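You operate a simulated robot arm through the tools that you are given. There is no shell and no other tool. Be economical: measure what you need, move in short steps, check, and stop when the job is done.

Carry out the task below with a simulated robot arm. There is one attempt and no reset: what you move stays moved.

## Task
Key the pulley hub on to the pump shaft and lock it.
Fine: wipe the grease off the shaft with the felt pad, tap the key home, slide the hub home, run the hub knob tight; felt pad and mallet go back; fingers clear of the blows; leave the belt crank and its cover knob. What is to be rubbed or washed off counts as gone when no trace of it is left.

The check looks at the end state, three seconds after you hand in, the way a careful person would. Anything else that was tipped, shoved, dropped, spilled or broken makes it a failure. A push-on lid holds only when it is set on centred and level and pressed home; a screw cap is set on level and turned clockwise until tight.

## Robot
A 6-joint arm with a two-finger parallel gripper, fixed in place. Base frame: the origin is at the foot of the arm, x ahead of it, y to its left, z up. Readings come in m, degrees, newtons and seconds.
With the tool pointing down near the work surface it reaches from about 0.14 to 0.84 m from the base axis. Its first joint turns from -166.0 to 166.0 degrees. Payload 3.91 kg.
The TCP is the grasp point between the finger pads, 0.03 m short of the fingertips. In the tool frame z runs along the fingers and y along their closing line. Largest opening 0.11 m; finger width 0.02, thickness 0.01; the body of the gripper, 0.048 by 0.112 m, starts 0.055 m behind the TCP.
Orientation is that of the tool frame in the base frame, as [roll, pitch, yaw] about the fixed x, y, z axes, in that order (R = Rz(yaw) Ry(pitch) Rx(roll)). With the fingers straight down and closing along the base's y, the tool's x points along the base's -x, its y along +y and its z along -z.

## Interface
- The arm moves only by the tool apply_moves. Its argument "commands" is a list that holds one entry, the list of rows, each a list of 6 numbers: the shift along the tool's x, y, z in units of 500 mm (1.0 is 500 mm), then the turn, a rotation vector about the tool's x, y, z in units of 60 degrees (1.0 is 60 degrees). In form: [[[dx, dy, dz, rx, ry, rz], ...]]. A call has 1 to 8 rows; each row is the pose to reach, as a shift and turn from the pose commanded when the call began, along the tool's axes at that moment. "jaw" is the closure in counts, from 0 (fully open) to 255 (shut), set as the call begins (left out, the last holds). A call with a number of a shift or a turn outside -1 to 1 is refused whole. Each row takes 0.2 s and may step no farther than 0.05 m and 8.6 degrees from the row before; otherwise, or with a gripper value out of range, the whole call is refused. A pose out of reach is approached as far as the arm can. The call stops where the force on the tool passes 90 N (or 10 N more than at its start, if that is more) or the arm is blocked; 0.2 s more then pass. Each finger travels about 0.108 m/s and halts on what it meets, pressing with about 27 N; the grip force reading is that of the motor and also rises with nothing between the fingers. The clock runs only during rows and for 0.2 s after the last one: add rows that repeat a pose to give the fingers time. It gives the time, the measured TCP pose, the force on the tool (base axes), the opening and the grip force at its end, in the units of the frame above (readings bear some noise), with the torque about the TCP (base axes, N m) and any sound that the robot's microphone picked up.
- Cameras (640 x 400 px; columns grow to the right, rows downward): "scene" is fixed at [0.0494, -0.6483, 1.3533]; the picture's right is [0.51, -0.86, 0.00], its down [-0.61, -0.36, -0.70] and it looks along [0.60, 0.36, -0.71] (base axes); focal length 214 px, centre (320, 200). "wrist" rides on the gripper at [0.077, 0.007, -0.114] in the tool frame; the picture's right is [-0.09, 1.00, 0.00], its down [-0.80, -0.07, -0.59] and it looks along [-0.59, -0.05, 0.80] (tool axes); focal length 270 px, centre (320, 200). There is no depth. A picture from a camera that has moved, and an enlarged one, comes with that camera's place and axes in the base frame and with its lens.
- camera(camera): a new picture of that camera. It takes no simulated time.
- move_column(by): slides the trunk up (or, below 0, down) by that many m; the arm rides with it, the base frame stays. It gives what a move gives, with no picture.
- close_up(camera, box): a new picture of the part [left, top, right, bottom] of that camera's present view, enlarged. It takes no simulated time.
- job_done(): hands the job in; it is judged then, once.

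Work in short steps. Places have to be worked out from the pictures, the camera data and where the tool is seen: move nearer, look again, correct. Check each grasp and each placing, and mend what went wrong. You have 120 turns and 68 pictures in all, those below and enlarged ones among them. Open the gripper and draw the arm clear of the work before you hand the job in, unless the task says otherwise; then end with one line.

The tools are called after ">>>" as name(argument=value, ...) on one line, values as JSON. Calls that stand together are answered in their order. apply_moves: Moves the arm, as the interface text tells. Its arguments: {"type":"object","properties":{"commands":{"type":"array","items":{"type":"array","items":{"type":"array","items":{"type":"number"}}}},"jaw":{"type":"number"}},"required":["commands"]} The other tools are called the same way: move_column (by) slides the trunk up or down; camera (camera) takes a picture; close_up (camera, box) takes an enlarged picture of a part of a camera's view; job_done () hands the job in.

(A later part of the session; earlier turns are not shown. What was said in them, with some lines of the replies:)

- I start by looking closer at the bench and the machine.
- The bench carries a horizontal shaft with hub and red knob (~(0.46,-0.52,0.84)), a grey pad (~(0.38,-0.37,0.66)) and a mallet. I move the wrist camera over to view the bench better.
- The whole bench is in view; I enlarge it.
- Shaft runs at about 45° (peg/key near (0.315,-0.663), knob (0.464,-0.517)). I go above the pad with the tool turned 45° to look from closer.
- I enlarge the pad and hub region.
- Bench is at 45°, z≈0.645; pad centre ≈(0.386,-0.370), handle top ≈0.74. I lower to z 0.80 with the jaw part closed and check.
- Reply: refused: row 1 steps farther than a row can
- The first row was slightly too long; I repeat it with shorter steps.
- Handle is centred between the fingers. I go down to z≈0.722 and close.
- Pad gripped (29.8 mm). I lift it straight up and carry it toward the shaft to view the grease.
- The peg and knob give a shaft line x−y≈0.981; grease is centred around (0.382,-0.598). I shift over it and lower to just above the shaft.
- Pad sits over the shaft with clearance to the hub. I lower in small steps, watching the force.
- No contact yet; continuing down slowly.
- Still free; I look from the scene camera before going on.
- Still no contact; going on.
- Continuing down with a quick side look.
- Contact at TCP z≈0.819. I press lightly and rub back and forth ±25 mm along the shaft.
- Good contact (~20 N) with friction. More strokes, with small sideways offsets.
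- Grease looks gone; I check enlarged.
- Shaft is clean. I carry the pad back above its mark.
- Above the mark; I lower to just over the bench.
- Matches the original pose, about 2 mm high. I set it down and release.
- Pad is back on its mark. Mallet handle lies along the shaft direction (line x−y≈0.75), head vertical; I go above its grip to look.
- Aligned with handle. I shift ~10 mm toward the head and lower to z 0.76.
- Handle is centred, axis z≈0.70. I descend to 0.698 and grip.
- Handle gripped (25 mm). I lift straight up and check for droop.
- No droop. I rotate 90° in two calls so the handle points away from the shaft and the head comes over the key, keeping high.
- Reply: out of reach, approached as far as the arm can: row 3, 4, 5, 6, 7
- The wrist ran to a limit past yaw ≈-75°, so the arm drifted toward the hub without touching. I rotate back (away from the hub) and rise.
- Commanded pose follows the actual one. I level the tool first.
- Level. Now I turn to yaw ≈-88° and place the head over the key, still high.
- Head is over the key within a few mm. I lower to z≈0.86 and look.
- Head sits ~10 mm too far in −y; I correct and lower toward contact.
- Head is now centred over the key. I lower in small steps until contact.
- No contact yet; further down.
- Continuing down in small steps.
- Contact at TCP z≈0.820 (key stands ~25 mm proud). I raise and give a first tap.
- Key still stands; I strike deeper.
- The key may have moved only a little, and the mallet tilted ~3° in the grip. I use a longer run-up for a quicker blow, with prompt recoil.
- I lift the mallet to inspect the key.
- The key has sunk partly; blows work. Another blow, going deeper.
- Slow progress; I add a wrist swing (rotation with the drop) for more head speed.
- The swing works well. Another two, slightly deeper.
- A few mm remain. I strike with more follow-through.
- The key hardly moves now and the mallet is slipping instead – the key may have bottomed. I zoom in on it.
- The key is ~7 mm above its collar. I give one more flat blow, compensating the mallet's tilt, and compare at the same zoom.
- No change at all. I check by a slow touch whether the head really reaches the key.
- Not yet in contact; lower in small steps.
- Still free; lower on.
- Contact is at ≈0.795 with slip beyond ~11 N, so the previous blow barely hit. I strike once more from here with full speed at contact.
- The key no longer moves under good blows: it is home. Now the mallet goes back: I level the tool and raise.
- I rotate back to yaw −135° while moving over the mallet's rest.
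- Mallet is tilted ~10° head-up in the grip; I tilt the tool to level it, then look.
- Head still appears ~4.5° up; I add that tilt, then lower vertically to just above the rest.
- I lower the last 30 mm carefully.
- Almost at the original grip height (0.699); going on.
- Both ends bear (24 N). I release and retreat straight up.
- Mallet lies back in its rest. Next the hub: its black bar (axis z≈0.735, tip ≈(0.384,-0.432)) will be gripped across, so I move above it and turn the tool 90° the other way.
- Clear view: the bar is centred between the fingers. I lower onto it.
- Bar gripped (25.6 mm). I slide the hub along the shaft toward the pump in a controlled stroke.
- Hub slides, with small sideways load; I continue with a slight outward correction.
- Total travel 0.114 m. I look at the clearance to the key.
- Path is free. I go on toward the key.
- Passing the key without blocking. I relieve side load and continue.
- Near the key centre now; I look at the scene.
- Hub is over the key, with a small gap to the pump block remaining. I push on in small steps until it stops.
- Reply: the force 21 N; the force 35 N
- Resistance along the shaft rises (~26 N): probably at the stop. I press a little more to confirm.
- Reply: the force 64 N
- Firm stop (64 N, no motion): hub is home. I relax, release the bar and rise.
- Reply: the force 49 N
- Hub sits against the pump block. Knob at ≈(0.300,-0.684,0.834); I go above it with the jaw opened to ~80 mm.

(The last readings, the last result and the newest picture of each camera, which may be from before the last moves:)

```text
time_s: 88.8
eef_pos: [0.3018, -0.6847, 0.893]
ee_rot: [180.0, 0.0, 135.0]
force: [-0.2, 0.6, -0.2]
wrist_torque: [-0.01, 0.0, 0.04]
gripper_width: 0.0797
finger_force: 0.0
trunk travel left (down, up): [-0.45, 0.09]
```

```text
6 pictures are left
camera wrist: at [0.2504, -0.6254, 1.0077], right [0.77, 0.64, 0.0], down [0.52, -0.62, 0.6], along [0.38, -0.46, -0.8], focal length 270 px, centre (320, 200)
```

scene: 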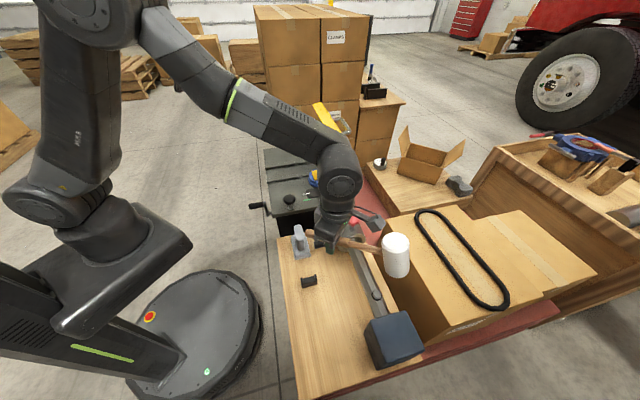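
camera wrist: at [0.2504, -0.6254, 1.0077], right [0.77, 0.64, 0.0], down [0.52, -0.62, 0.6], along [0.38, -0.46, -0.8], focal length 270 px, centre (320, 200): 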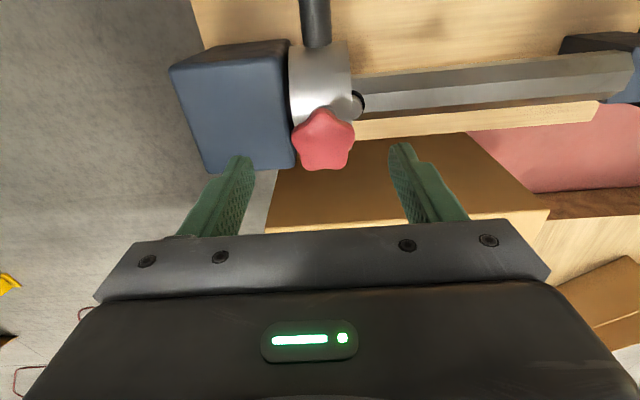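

Knob is centred below the tool. I lower to z≈0.832 and close on it.

>>> apply_moves(commands=[[[0, 0, 0.06, 0, 0, 0], [0, 0, 0.12, 0, 0, 0], [0, 0, 0.12, 0, 0, 0]]])

>>> apply_moves(commands=[[[0, 0, 0, 0, 0, 0], [0, 0, 0, 0, 0, 0], [0, 0, 0, 0, 0, 0]]], jaw=255)

```text
time_s: 89.6
eef_pos: [0.3004, -0.6841, 0.8338]
ee_rot: [-179.9, 0.1, 135.0]
force: [-0.7, 0.5, -0.5]
wrist_torque: [0.01, 0.0, 0.02]
gripper_width: 0.0798
finger_force: 0.0
trunk travel left (down, up): [-0.45, 0.09]
```

```text
time_s: 90.4
eef_pos: [0.3018, -0.683, 0.8336]
ee_rot: [179.9, 0.1, 135.0]
force: [10.5, 10.5, -2.3]
wrist_torque: [-0.3, -0.15, 0.02]
gripper_width: 0.0453
finger_force: 44.9
trunk travel left (down, up): [-0.45, 0.09]
```

Knob gripped (45 mm). I ease the side load and turn clockwise (tool +z).

>>> apply_moves(commands=[[[0, 0.002, 0, 0, 0, 0.13], [0, 0.002, 0, 0, 0, 0.26], [0, 0.002, 0, 0, 0, 0.39], [0, 0.002, 0, 0, 0, 0.52], [0, 0.002, 0, 0, 0, 0.65], [0, 0.002, 0, 0, 0, 0.78]]])

```text
time_s: 91.8
eef_pos: [0.3038, -0.6842, 0.8337]
ee_rot: [-180.0, 0.1, 88.2]
force: [26.6, 19.4, 0.5]
wrist_torque: [0.99, 0.25, 0.08]
gripper_width: 0.0457
finger_force: 45.1
trunk travel left (down, up): [-0.45, 0.09]
```

Knob turns freely (low torque). I continue, easing the side load.

>>> apply_moves(commands=[[[0.002, 0.003, 0, 0, 0, 0.13], [0.002, 0.004, 0, 0, 0, 0.26], [0.002, 0.004, 0, 0, 0, 0.39], [0.002, 0.004, 0, 0, 0, 0.52], [0.002, 0.004, 0, 0, 0, 0.65], [0.002, 0.004, 0, 0, 0, 0.78]]])

```text
time_s: 93.2
eef_pos: [0.3059, -0.6833, 0.833]
ee_rot: [179.8, 0.1, 41.3]
force: [27.3, 4.5, -0.6]
wrist_torque: [0.08, 0.34, 0.02]
gripper_width: 0.0455
finger_force: 44.5
trunk travel left (down, up): [-0.45, 0.09]
```

Still loose. Continue turning, easing in +x.

>>> apply_moves(commands=[[[0.003, 0.0026, 0, 0, 0, 0.13], [0.003, 0.0026, 0, 0, 0, 0.26], [0.003, 0.0026, 0, 0, 0, 0.39], [0.003, 0.0026, 0, 0, 0, 0.52], [0.003, 0.0026, 0, 0, 0, 0.65], [0.003, 0.0026, 0, 0, 0, 0.78]]])

```text
time_s: 94.6
eef_pos: [0.3067, -0.6853, 0.8324]
ee_rot: [179.7, -0.1, -5.5]
force: [24.9, -17.4, 8.8]
wrist_torque: [0.16, 0.67, 0.09]
gripper_width: 0.0458
finger_force: 45.1
trunk travel left (down, up): [-0.45, 0.09]
```

Still loose after 140°. Continue with a small in-tool shift to relieve side load.

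>>> apply_moves(commands=[[[0.003, 0.002, 0, 0, 0, 0.13], [0.003, 0.002, 0, 0, 0, 0.26], [0.003, 0.002, 0, 0, 0, 0.39], [0.003, 0.002, 0, 0, 0, 0.52]]])

```text
time_s: 95.6
eef_pos: [0.3021, -0.6842, 0.8325]
ee_rot: [-179.9, 0.1, -36.9]
force: [-3.1, -5.0, 9.8]
wrist_torque: [0.23, 0.22, 0.45]
gripper_width: 0.0451
finger_force: 45.0
trunk travel left (down, up): [-0.45, 0.09]
```

Side load is gone and torque starts to rise (0.45 N·m). Continue.

>>> apply_moves(commands=[[[0, 0, 0, 0, 0, 0.13], [0, 0, 0, 0, 0, 0.26], [0, 0, 0, 0, 0, 0.39]]])

```text
time_s: 96.4
eef_pos: [0.3046, -0.6841, 0.8318]
ee_rot: [-179.2, 0.0, -58.7]
force: [33.8, 16.6, -0.3]
wrist_torque: [0.19, 0.53, 0.64]
gripper_width: 0.0453
finger_force: 44.6
out of reach, approached as far as the arm can: row 3
trunk travel left (down, up): [-0.45, 0.09]
```

Wrist limit after ~194°; torque 0.64. I open and unwind for a second grip.

>>> apply_moves(commands=[[[0, 0, 0, 0, 0, 0], [0, 0, 0, 0, 0, 0], [0, 0, 0, 0, 0, -0.14], [0, 0, 0, 0, 0, -0.28], [0, 0, 0, 0, 0, -0.42], [0, 0, 0, 0, 0, -0.56], [0, 0, 0, 0, 0, -0.7], [0, 0, 0, 0, 0, -0.84]]], jaw=70)

>>> apply_moves(commands=[[[0, 0, 0, 0, 0, -0.14], [0, 0, 0, 0, 0, -0.28], [0, 0, 0, 0, 0, -0.42], [0, 0, 0, 0, 0, -0.56], [0, 0, 0, 0, 0, -0.7], [0, 0, 0, 0, 0, -0.84], [0, 0, 0, 0, 0, -0.98]]])

>>> apply_moves(commands=[[[0, 0, 0, 0, 0, -0.14], [0, 0, 0, 0, 0, -0.28], [0, 0, 0, 0, 0, -0.42], [0, 0, 0, 0, 0, -0.56], [0, 0, 0, 0, 0, -0.7], [0, 0, 0, 0, 0, -0.84], [0, 0, 0, 0, 0, -0.98]]])

```text
time_s: 98.2
eef_pos: [0.2943, -0.6911, 0.834]
ee_rot: [179.9, -0.1, -9.6]
force: [0.5, 0.1, -0.1]
wrist_torque: [0.01, 0.01, 0.03]
gripper_width: 0.0797
finger_force: 0.2
trunk travel left (down, up): [-0.45, 0.09]
```

```text
time_s: 99.8
eef_pos: [0.2943, -0.6899, 0.8334]
ee_rot: [180.0, -0.1, 49.3]
force: [0.4, 0.2, 0.3]
wrist_torque: [0.0, -0.04, -0.03]
gripper_width: 0.0799
finger_force: 0.0
trunk travel left (down, up): [-0.45, 0.09]
```

```text
time_s: 101.4
eef_pos: [0.2946, -0.6905, 0.8337]
ee_rot: [180.0, 0.0, 108.1]
force: [1.1, 0.4, 0.4]
wrist_torque: [0.0, -0.01, 0.03]
gripper_width: 0.0798
finger_force: 0.1
trunk travel left (down, up): [-0.45, 0.09]
```

TCP sits ~1 cm off the knob centre unloaded; I recentre to (0.3025,-0.684) and unwind some more.

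>>> apply_moves(commands=[[[0.0074, 0.0192, 0, 0, 0, -0.1], [0.0074, 0.0192, 0, 0, 0, -0.24], [0.0074, 0.0192, 0, 0, 0, -0.38], [0.0074, 0.0192, 0, 0, 0, -0.52], [0.0074, 0.0192, 0, 0, 0, -0.66], [0.0074, 0.0192, 0, 0, 0, -0.8], [0.0074, 0.0192, 0, 0, 0, -0.94]]])

>>> camera(camera="wrist")

```text
time_s: 103.0
eef_pos: [0.3024, -0.6834, 0.8327]
ee_rot: [-179.9, 0.2, 164.4]
force: [-0.2, 0.6, -0.1]
wrist_torque: [0.0, 0.03, 0.0]
gripper_width: 0.0797
finger_force: 0.0
trunk travel left (down, up): [-0.45, 0.09]
```

```text
5 pictures are left
camera wrist: at [0.2293, -0.6566, 0.9475], right [0.35, 0.94, 0.0], down [0.75, -0.28, 0.6], along [0.56, -0.21, -0.8], focal length 270 px, centre (320, 200)
```

wrist: 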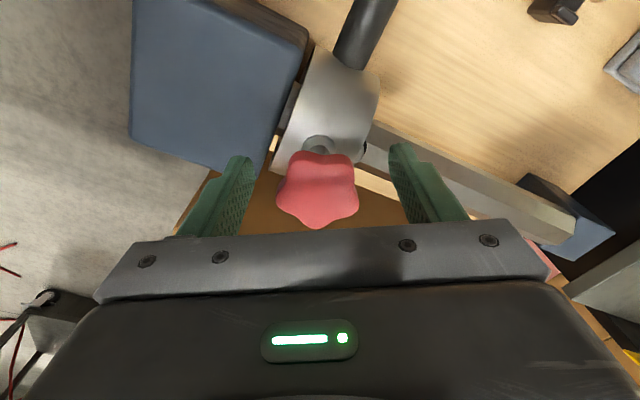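

Knob is centred. I grip and turn clockwise again.

>>> apply_moves(commands=[[[0, 0, 0, 0, 0, 0], [0, 0, 0, 0, 0, 0], [0, 0, 0, 0, 0, 0]]], jaw=255)

>>> apply_moves(commands=[[[0, 0, 0, 0, 0, 0.13], [0, 0, 0, 0, 0, 0.26], [0, 0, 0, 0, 0, 0.39], [0, 0, 0, 0, 0, 0.52], [0, 0, 0, 0, 0, 0.65], [0, 0, 0, 0, 0, 0.78]]])

```text
time_s: 103.8
eef_pos: [0.3008, -0.6842, 0.8328]
ee_rot: [-179.9, 0.1, 164.3]
force: [-0.9, -7.2, 1.4]
wrist_torque: [-0.01, -0.14, 0.01]
gripper_width: 0.0447
finger_force: 44.9
trunk travel left (down, up): [-0.45, 0.09]
```

```text
time_s: 105.2
eef_pos: [0.3026, -0.6827, 0.833]
ee_rot: [-179.9, -0.1, 117.5]
force: [7.1, 8.8, -1.7]
wrist_torque: [-0.11, 0.19, 0.95]
gripper_width: 0.046
finger_force: 45.4
trunk travel left (down, up): [-0.45, 0.09]
```

Torque reaches 0.95 N·m; I continue to tighten.

>>> apply_moves(commands=[[[0, 0, 0, 0, 0, 0.13], [0, 0, 0, 0, 0, 0.26], [0, 0, 0, 0, 0, 0.39]]])

>>> apply_moves(commands=[[[0, 0, 0, 0, 0, 0.13], [0, 0, 0, 0, 0, 0.26], [0, 0, 0, 0, 0, 0.39]]])

```text
time_s: 106.0
eef_pos: [0.3042, -0.683, 0.8333]
ee_rot: [-180.0, 0.3, 94.2]
force: [17.6, 9.2, -1.9]
wrist_torque: [0.07, -0.04, 1.55]
gripper_width: 0.0448
finger_force: 45.1
trunk travel left (down, up): [-0.45, 0.09]
```

```text
time_s: 106.8
eef_pos: [0.3049, -0.6842, 0.833]
ee_rot: [179.9, 0.1, 70.7]
force: [29.2, 1.3, 0.6]
wrist_torque: [-0.07, 0.09, 0.53]
gripper_width: 0.0452
finger_force: 45.0
trunk travel left (down, up): [-0.45, 0.09]
```

Torque rose to 1.55 then dropped – maybe the fingers slipped over the tight knob. I continue to see.

>>> apply_moves(commands=[[[0, -0.003, 0, 0, 0, 0.13], [0, -0.003, 0, 0, 0, 0.26]]])

>>> apply_moves(commands=[[[0, 0, 0, 0, 0, 0.13], [0, 0, 0, 0, 0, 0.26]]])

>>> camera(camera="wrist")

```text
time_s: 107.4
eef_pos: [0.3055, -0.6839, 0.8331]
ee_rot: [179.8, 0.1, 55.3]
force: [39.9, -8.1, 1.8]
wrist_torque: [-0.04, 0.13, 1.32]
gripper_width: 0.0451
finger_force: 44.9
trunk travel left (down, up): [-0.45, 0.09]
```

```text
time_s: 108.0
eef_pos: [0.3057, -0.6847, 0.8325]
ee_rot: [179.8, 0.2, 39.5]
force: [40.1, -20.8, 3.5]
wrist_torque: [0.06, 0.2, 0.71]
gripper_width: 0.0456
finger_force: 45.4
trunk travel left (down, up): [-0.45, 0.09]
```

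```text
4 pictures are left
camera wrist: at [0.3682, -0.6412, 0.9466], right [0.57, -0.82, 0.0], down [-0.66, -0.45, 0.6], along [-0.49, -0.34, -0.8], focal length 270 px, centre (320, 200)
```

wrist: 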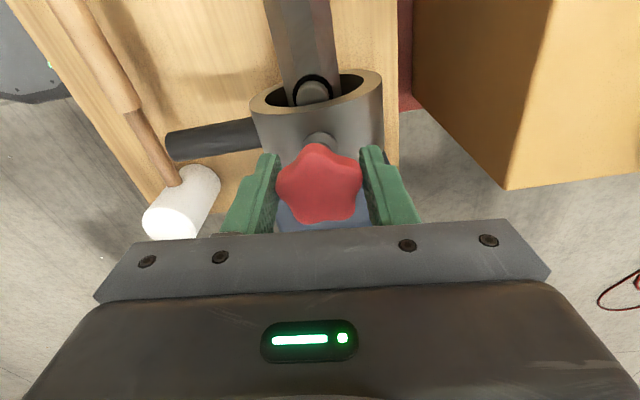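

Torque oscillates with a ~36° period – the fingers ride over lobes, so the knob seems tight. I turn some more with finer readings and then compare the lobe angle.

>>> apply_moves(commands=[[[-0.003, -0.004, 0, 0, 0, 0.1], [-0.006, -0.008, 0, 0, 0, 0.2]]])

>>> apply_moves(commands=[[[0, 0, 0, 0, 0, 0.1], [0, 0, 0, 0, 0, 0.15]]])

>>> apply_moves(commands=[[[0, 0, 0, 0, 0, 0.1], [0, 0, 0, 0, 0, 0.15]]])

>>> apply_moves(commands=[[[0, 0, 0, 0, 0, 0.1], [0, 0, 0, 0, 0, 0.15]]])

>>> camera(camera="wrist")

```text
time_s: 108.6
eef_pos: [0.3023, -0.6862, 0.8315]
ee_rot: [179.5, 0.2, 27.7]
force: [47.8, -37.0, 1.8]
wrist_torque: [0.23, 0.32, 0.09]
gripper_width: 0.0437
finger_force: 44.8
trunk travel left (down, up): [-0.45, 0.09]
```

```text
time_s: 109.2
eef_pos: [0.3004, -0.6877, 0.8323]
ee_rot: [179.3, 0.2, 18.6]
force: [39.6, -37.3, 3.5]
wrist_torque: [0.18, 0.4, 0.89]
gripper_width: 0.0454
finger_force: 45.7
trunk travel left (down, up): [-0.45, 0.09]
```

```text
time_s: 109.8
eef_pos: [0.2959, -0.6864, 0.8317]
ee_rot: [179.6, 0.0, 9.4]
force: [24.9, -35.6, 1.6]
wrist_torque: [-0.07, 0.39, 0.5]
gripper_width: 0.0456
finger_force: 45.1
trunk travel left (down, up): [-0.45, 0.09]
```

```text
time_s: 110.4
eef_pos: [0.2931, -0.6851, 0.8319]
ee_rot: [179.8, 0.0, 0.4]
force: [-0.6, -30.0, 0.4]
wrist_torque: [-0.28, -0.14, 0.15]
gripper_width: 0.0445
finger_force: 45.1
trunk travel left (down, up): [-0.45, 0.09]
```

```text
3 pictures are left
camera wrist: at [0.3696, -0.6915, 0.946], right [-0.08, -1.0, 0.0], down [-0.8, 0.07, 0.59], along [-0.59, 0.05, -0.8], focal length 270 px, centre (320, 200)
```

wrist: 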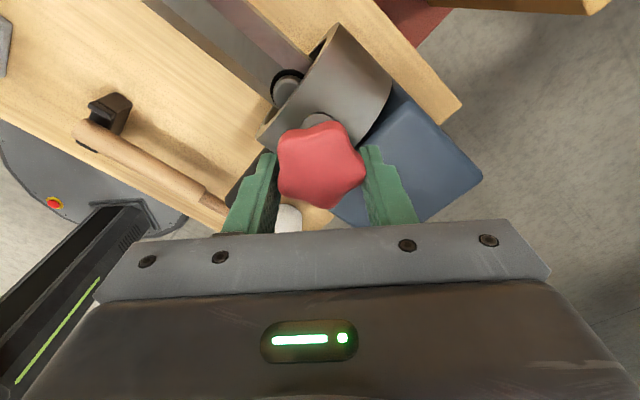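

The grip has wandered off centre, so slipping isn't conclusive. I open, unwind to ~yaw 95 (lobe-aligned), and recentre.

>>> apply_moves(commands=[[[0, 0, 0, 0, 0, 0], [0, 0, 0, 0, 0, 0], [0, 0, 0, 0, 0, -0.14], [0, 0, 0, 0, 0, -0.28], [0, 0, 0, 0, 0, -0.42], [0, 0, 0, 0, 0, -0.56], [0, 0, 0, 0, 0, -0.7], [0, 0, 0, 0, 0, -0.8]]], jaw=70)

>>> apply_moves(commands=[[[0, 0, 0, 0, 0, -0.14], [0, 0, 0, 0, 0, -0.28], [0, 0, 0, 0, 0, -0.42], [0, 0, 0, 0, 0, -0.56], [0, 0, 0, 0, 0, -0.7], [0, 0, 0, 0, 0, -0.775], [0, 0, 0, 0, 0, -0.775]]])

```text
time_s: 112.2
eef_pos: [0.2961, -0.6816, 0.8332]
ee_rot: [179.9, -0.1, 48.7]
force: [0.2, 0.4, 0.6]
wrist_torque: [0.02, 0.01, 0.01]
gripper_width: 0.0794
finger_force: 0.0
trunk travel left (down, up): [-0.45, 0.09]
```

```text
time_s: 113.8
eef_pos: [0.2957, -0.6825, 0.8326]
ee_rot: [180.0, 0.1, 95.2]
force: [0.2, -0.8, -0.1]
wrist_torque: [0.01, -0.03, -0.02]
gripper_width: 0.08
finger_force: 0.0
trunk travel left (down, up): [-0.45, 0.09]
```

Recentre on the knob and grip again.

>>> apply_moves(commands=[[[-0.0065, 0.0165, 0, 0, 0, 0], [-0.0065, 0.0165, 0, 0, 0, 0]]])

>>> apply_moves(commands=[[[0, 0, 0, 0, 0, 0], [0, 0, 0, 0, 0, 0], [0, 0, 0, 0, 0, 0]]], jaw=255)

>>> apply_moves(commands=[[[0, 0, 0, 0, 0, 0.06], [0, 0, 0, 0, 0, 0.12]]])

>>> apply_moves(commands=[[[0, 0, 0, 0, 0, 0.06], [0, 0, 0, 0, 0, 0.12]]])

>>> apply_moves(commands=[[[0, 0, 0, 0, 0, 0.06], [0, 0, 0, 0, 0, 0.12]]])

```text
time_s: 114.4
eef_pos: [0.304, -0.6842, 0.8311]
ee_rot: [-180.0, 0.1, 95.1]
force: [0.7, -0.1, -0.6]
wrist_torque: [-0.02, 0.01, -0.02]
gripper_width: 0.0798
finger_force: 0.1
trunk travel left (down, up): [-0.45, 0.09]
```

```text
time_s: 115.2
eef_pos: [0.3031, -0.6847, 0.8328]
ee_rot: [-179.9, 0.1, 95.1]
force: [3.9, 0.9, -0.9]
wrist_torque: [-0.13, -0.11, 0.14]
gripper_width: 0.0443
finger_force: 45.0
trunk travel left (down, up): [-0.45, 0.09]
```

```text
time_s: 115.8
eef_pos: [0.3048, -0.6837, 0.8338]
ee_rot: [180.0, 0.1, 87.9]
force: [3.3, 1.7, -0.8]
wrist_torque: [0.01, 0.28, 1.16]
gripper_width: 0.0454
finger_force: 45.5
trunk travel left (down, up): [-0.45, 0.09]
```

```text
time_s: 116.4
eef_pos: [0.3044, -0.6842, 0.8322]
ee_rot: [179.9, 0.2, 80.6]
force: [3.0, 0.8, -2.7]
wrist_torque: [-0.14, 0.16, 0.85]
gripper_width: 0.0458
finger_force: 44.4
trunk travel left (down, up): [-0.45, 0.09]
```

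```text
time_s: 117.0
eef_pos: [0.3047, -0.6849, 0.8328]
ee_rot: [180.0, 0.2, 73.4]
force: [4.9, -0.3, -2.6]
wrist_torque: [-0.04, 0.26, 0.63]
gripper_width: 0.0457
finger_force: 44.8
trunk travel left (down, up): [-0.45, 0.09]
```

Centred grip: torque jumps to 1.16 N·m within 7° and then slips – the knob is hard tight. I release, rise and draw clear.

>>> apply_moves(commands=[[[0, 0, 0, 0, 0, 0], [0, 0, 0, 0, 0, 0], [0, 0, -0.08, 0, 0, 0], [0, 0, -0.17, 0, 0, 0], [0, 0, -0.26, 0, 0, 0], [0, 0, -0.35, 0, 0, 0], [0, 0, -0.44, 0, 0, 0], [0, 0, -0.53, 0, 0, 0]]], jaw=50)

>>> apply_moves(commands=[[[0.08, -0.02, 0, 0, 0, 0], [0.16, -0.04, 0, 0, 0, 0], [0.24, -0.06, 0, 0, 0, 0], [0.32, -0.08, 0, 0, 0, 0], [0.4, -0.1, 0, 0, 0, 0], [0.48, -0.12, 0, 0, 0, 0]]])

>>> close_up(camera="scene", box=[270, 200, 450, 390])

```text
time_s: 118.8
eef_pos: [0.3039, -0.6845, 1.099]
ee_rot: [179.9, 0.1, 73.5]
force: [-0.1, 0.4, -0.3]
wrist_torque: [-0.01, 0.01, 0.0]
gripper_width: 0.0883
finger_force: 0.0
trunk travel left (down, up): [-0.45, 0.09]
```

```text
time_s: 120.2
eef_pos: [0.3147, -0.4345, 1.0979]
ee_rot: [179.9, 0.1, 73.4]
force: [0.1, 0.1, 0.2]
wrist_torque: [-0.01, 0.0, 0.01]
gripper_width: 0.0885
finger_force: 0.1
trunk travel left (down, up): [-0.45, 0.09]
```

```text
2.11 times, centred on (360, 295) of scene
camera zoom: at [0.0494, -0.6483, 1.3533], right [0.51, -0.86, 0.0], down [-0.61, -0.36, -0.7], along [0.6, 0.36, -0.71], focal length 452 px, centre (236, 0)
```

zoom: 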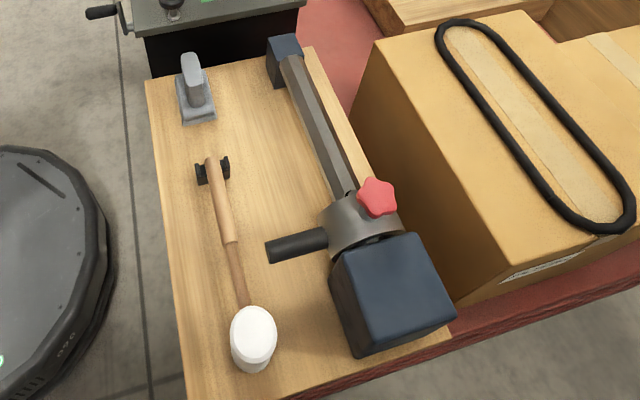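

Everything looks in order; one last check of mallet head and cradle.

>>> close_up(camera="scene", box=[290, 260, 410, 380])

```text
3.33 times, centred on (350, 320) of scene
camera zoom: at [0.0494, -0.6483, 1.3533], right [0.51, -0.86, 0.0], down [-0.61, -0.36, -0.7], along [0.6, 0.36, -0.71], focal length 715 px, centre (220, -200)
```

zoom: 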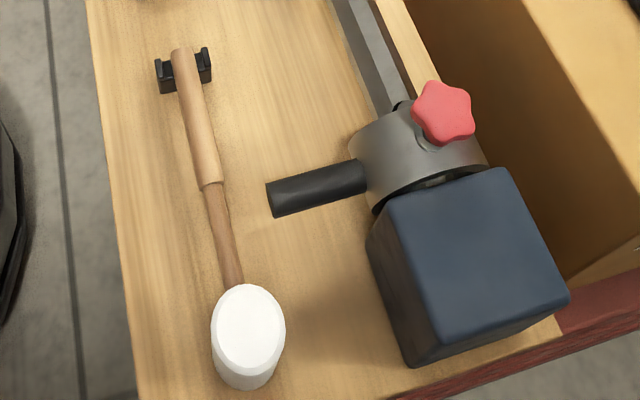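

The pad is on its mark, the mallet in its rest, the hub against the pump and the knob tight. The arm is clear, so I hand in.

>>> job_done()

```text
The job is handed in.
```

The job is handed in: no grease showed on the shaft in the pictures, the key is tapped home, the hub is slid to its stop over the key, and the hub knob is turned until my grip slipped. The felt pad and mallet are back in place. The belt crank and its cover knob were not touched.
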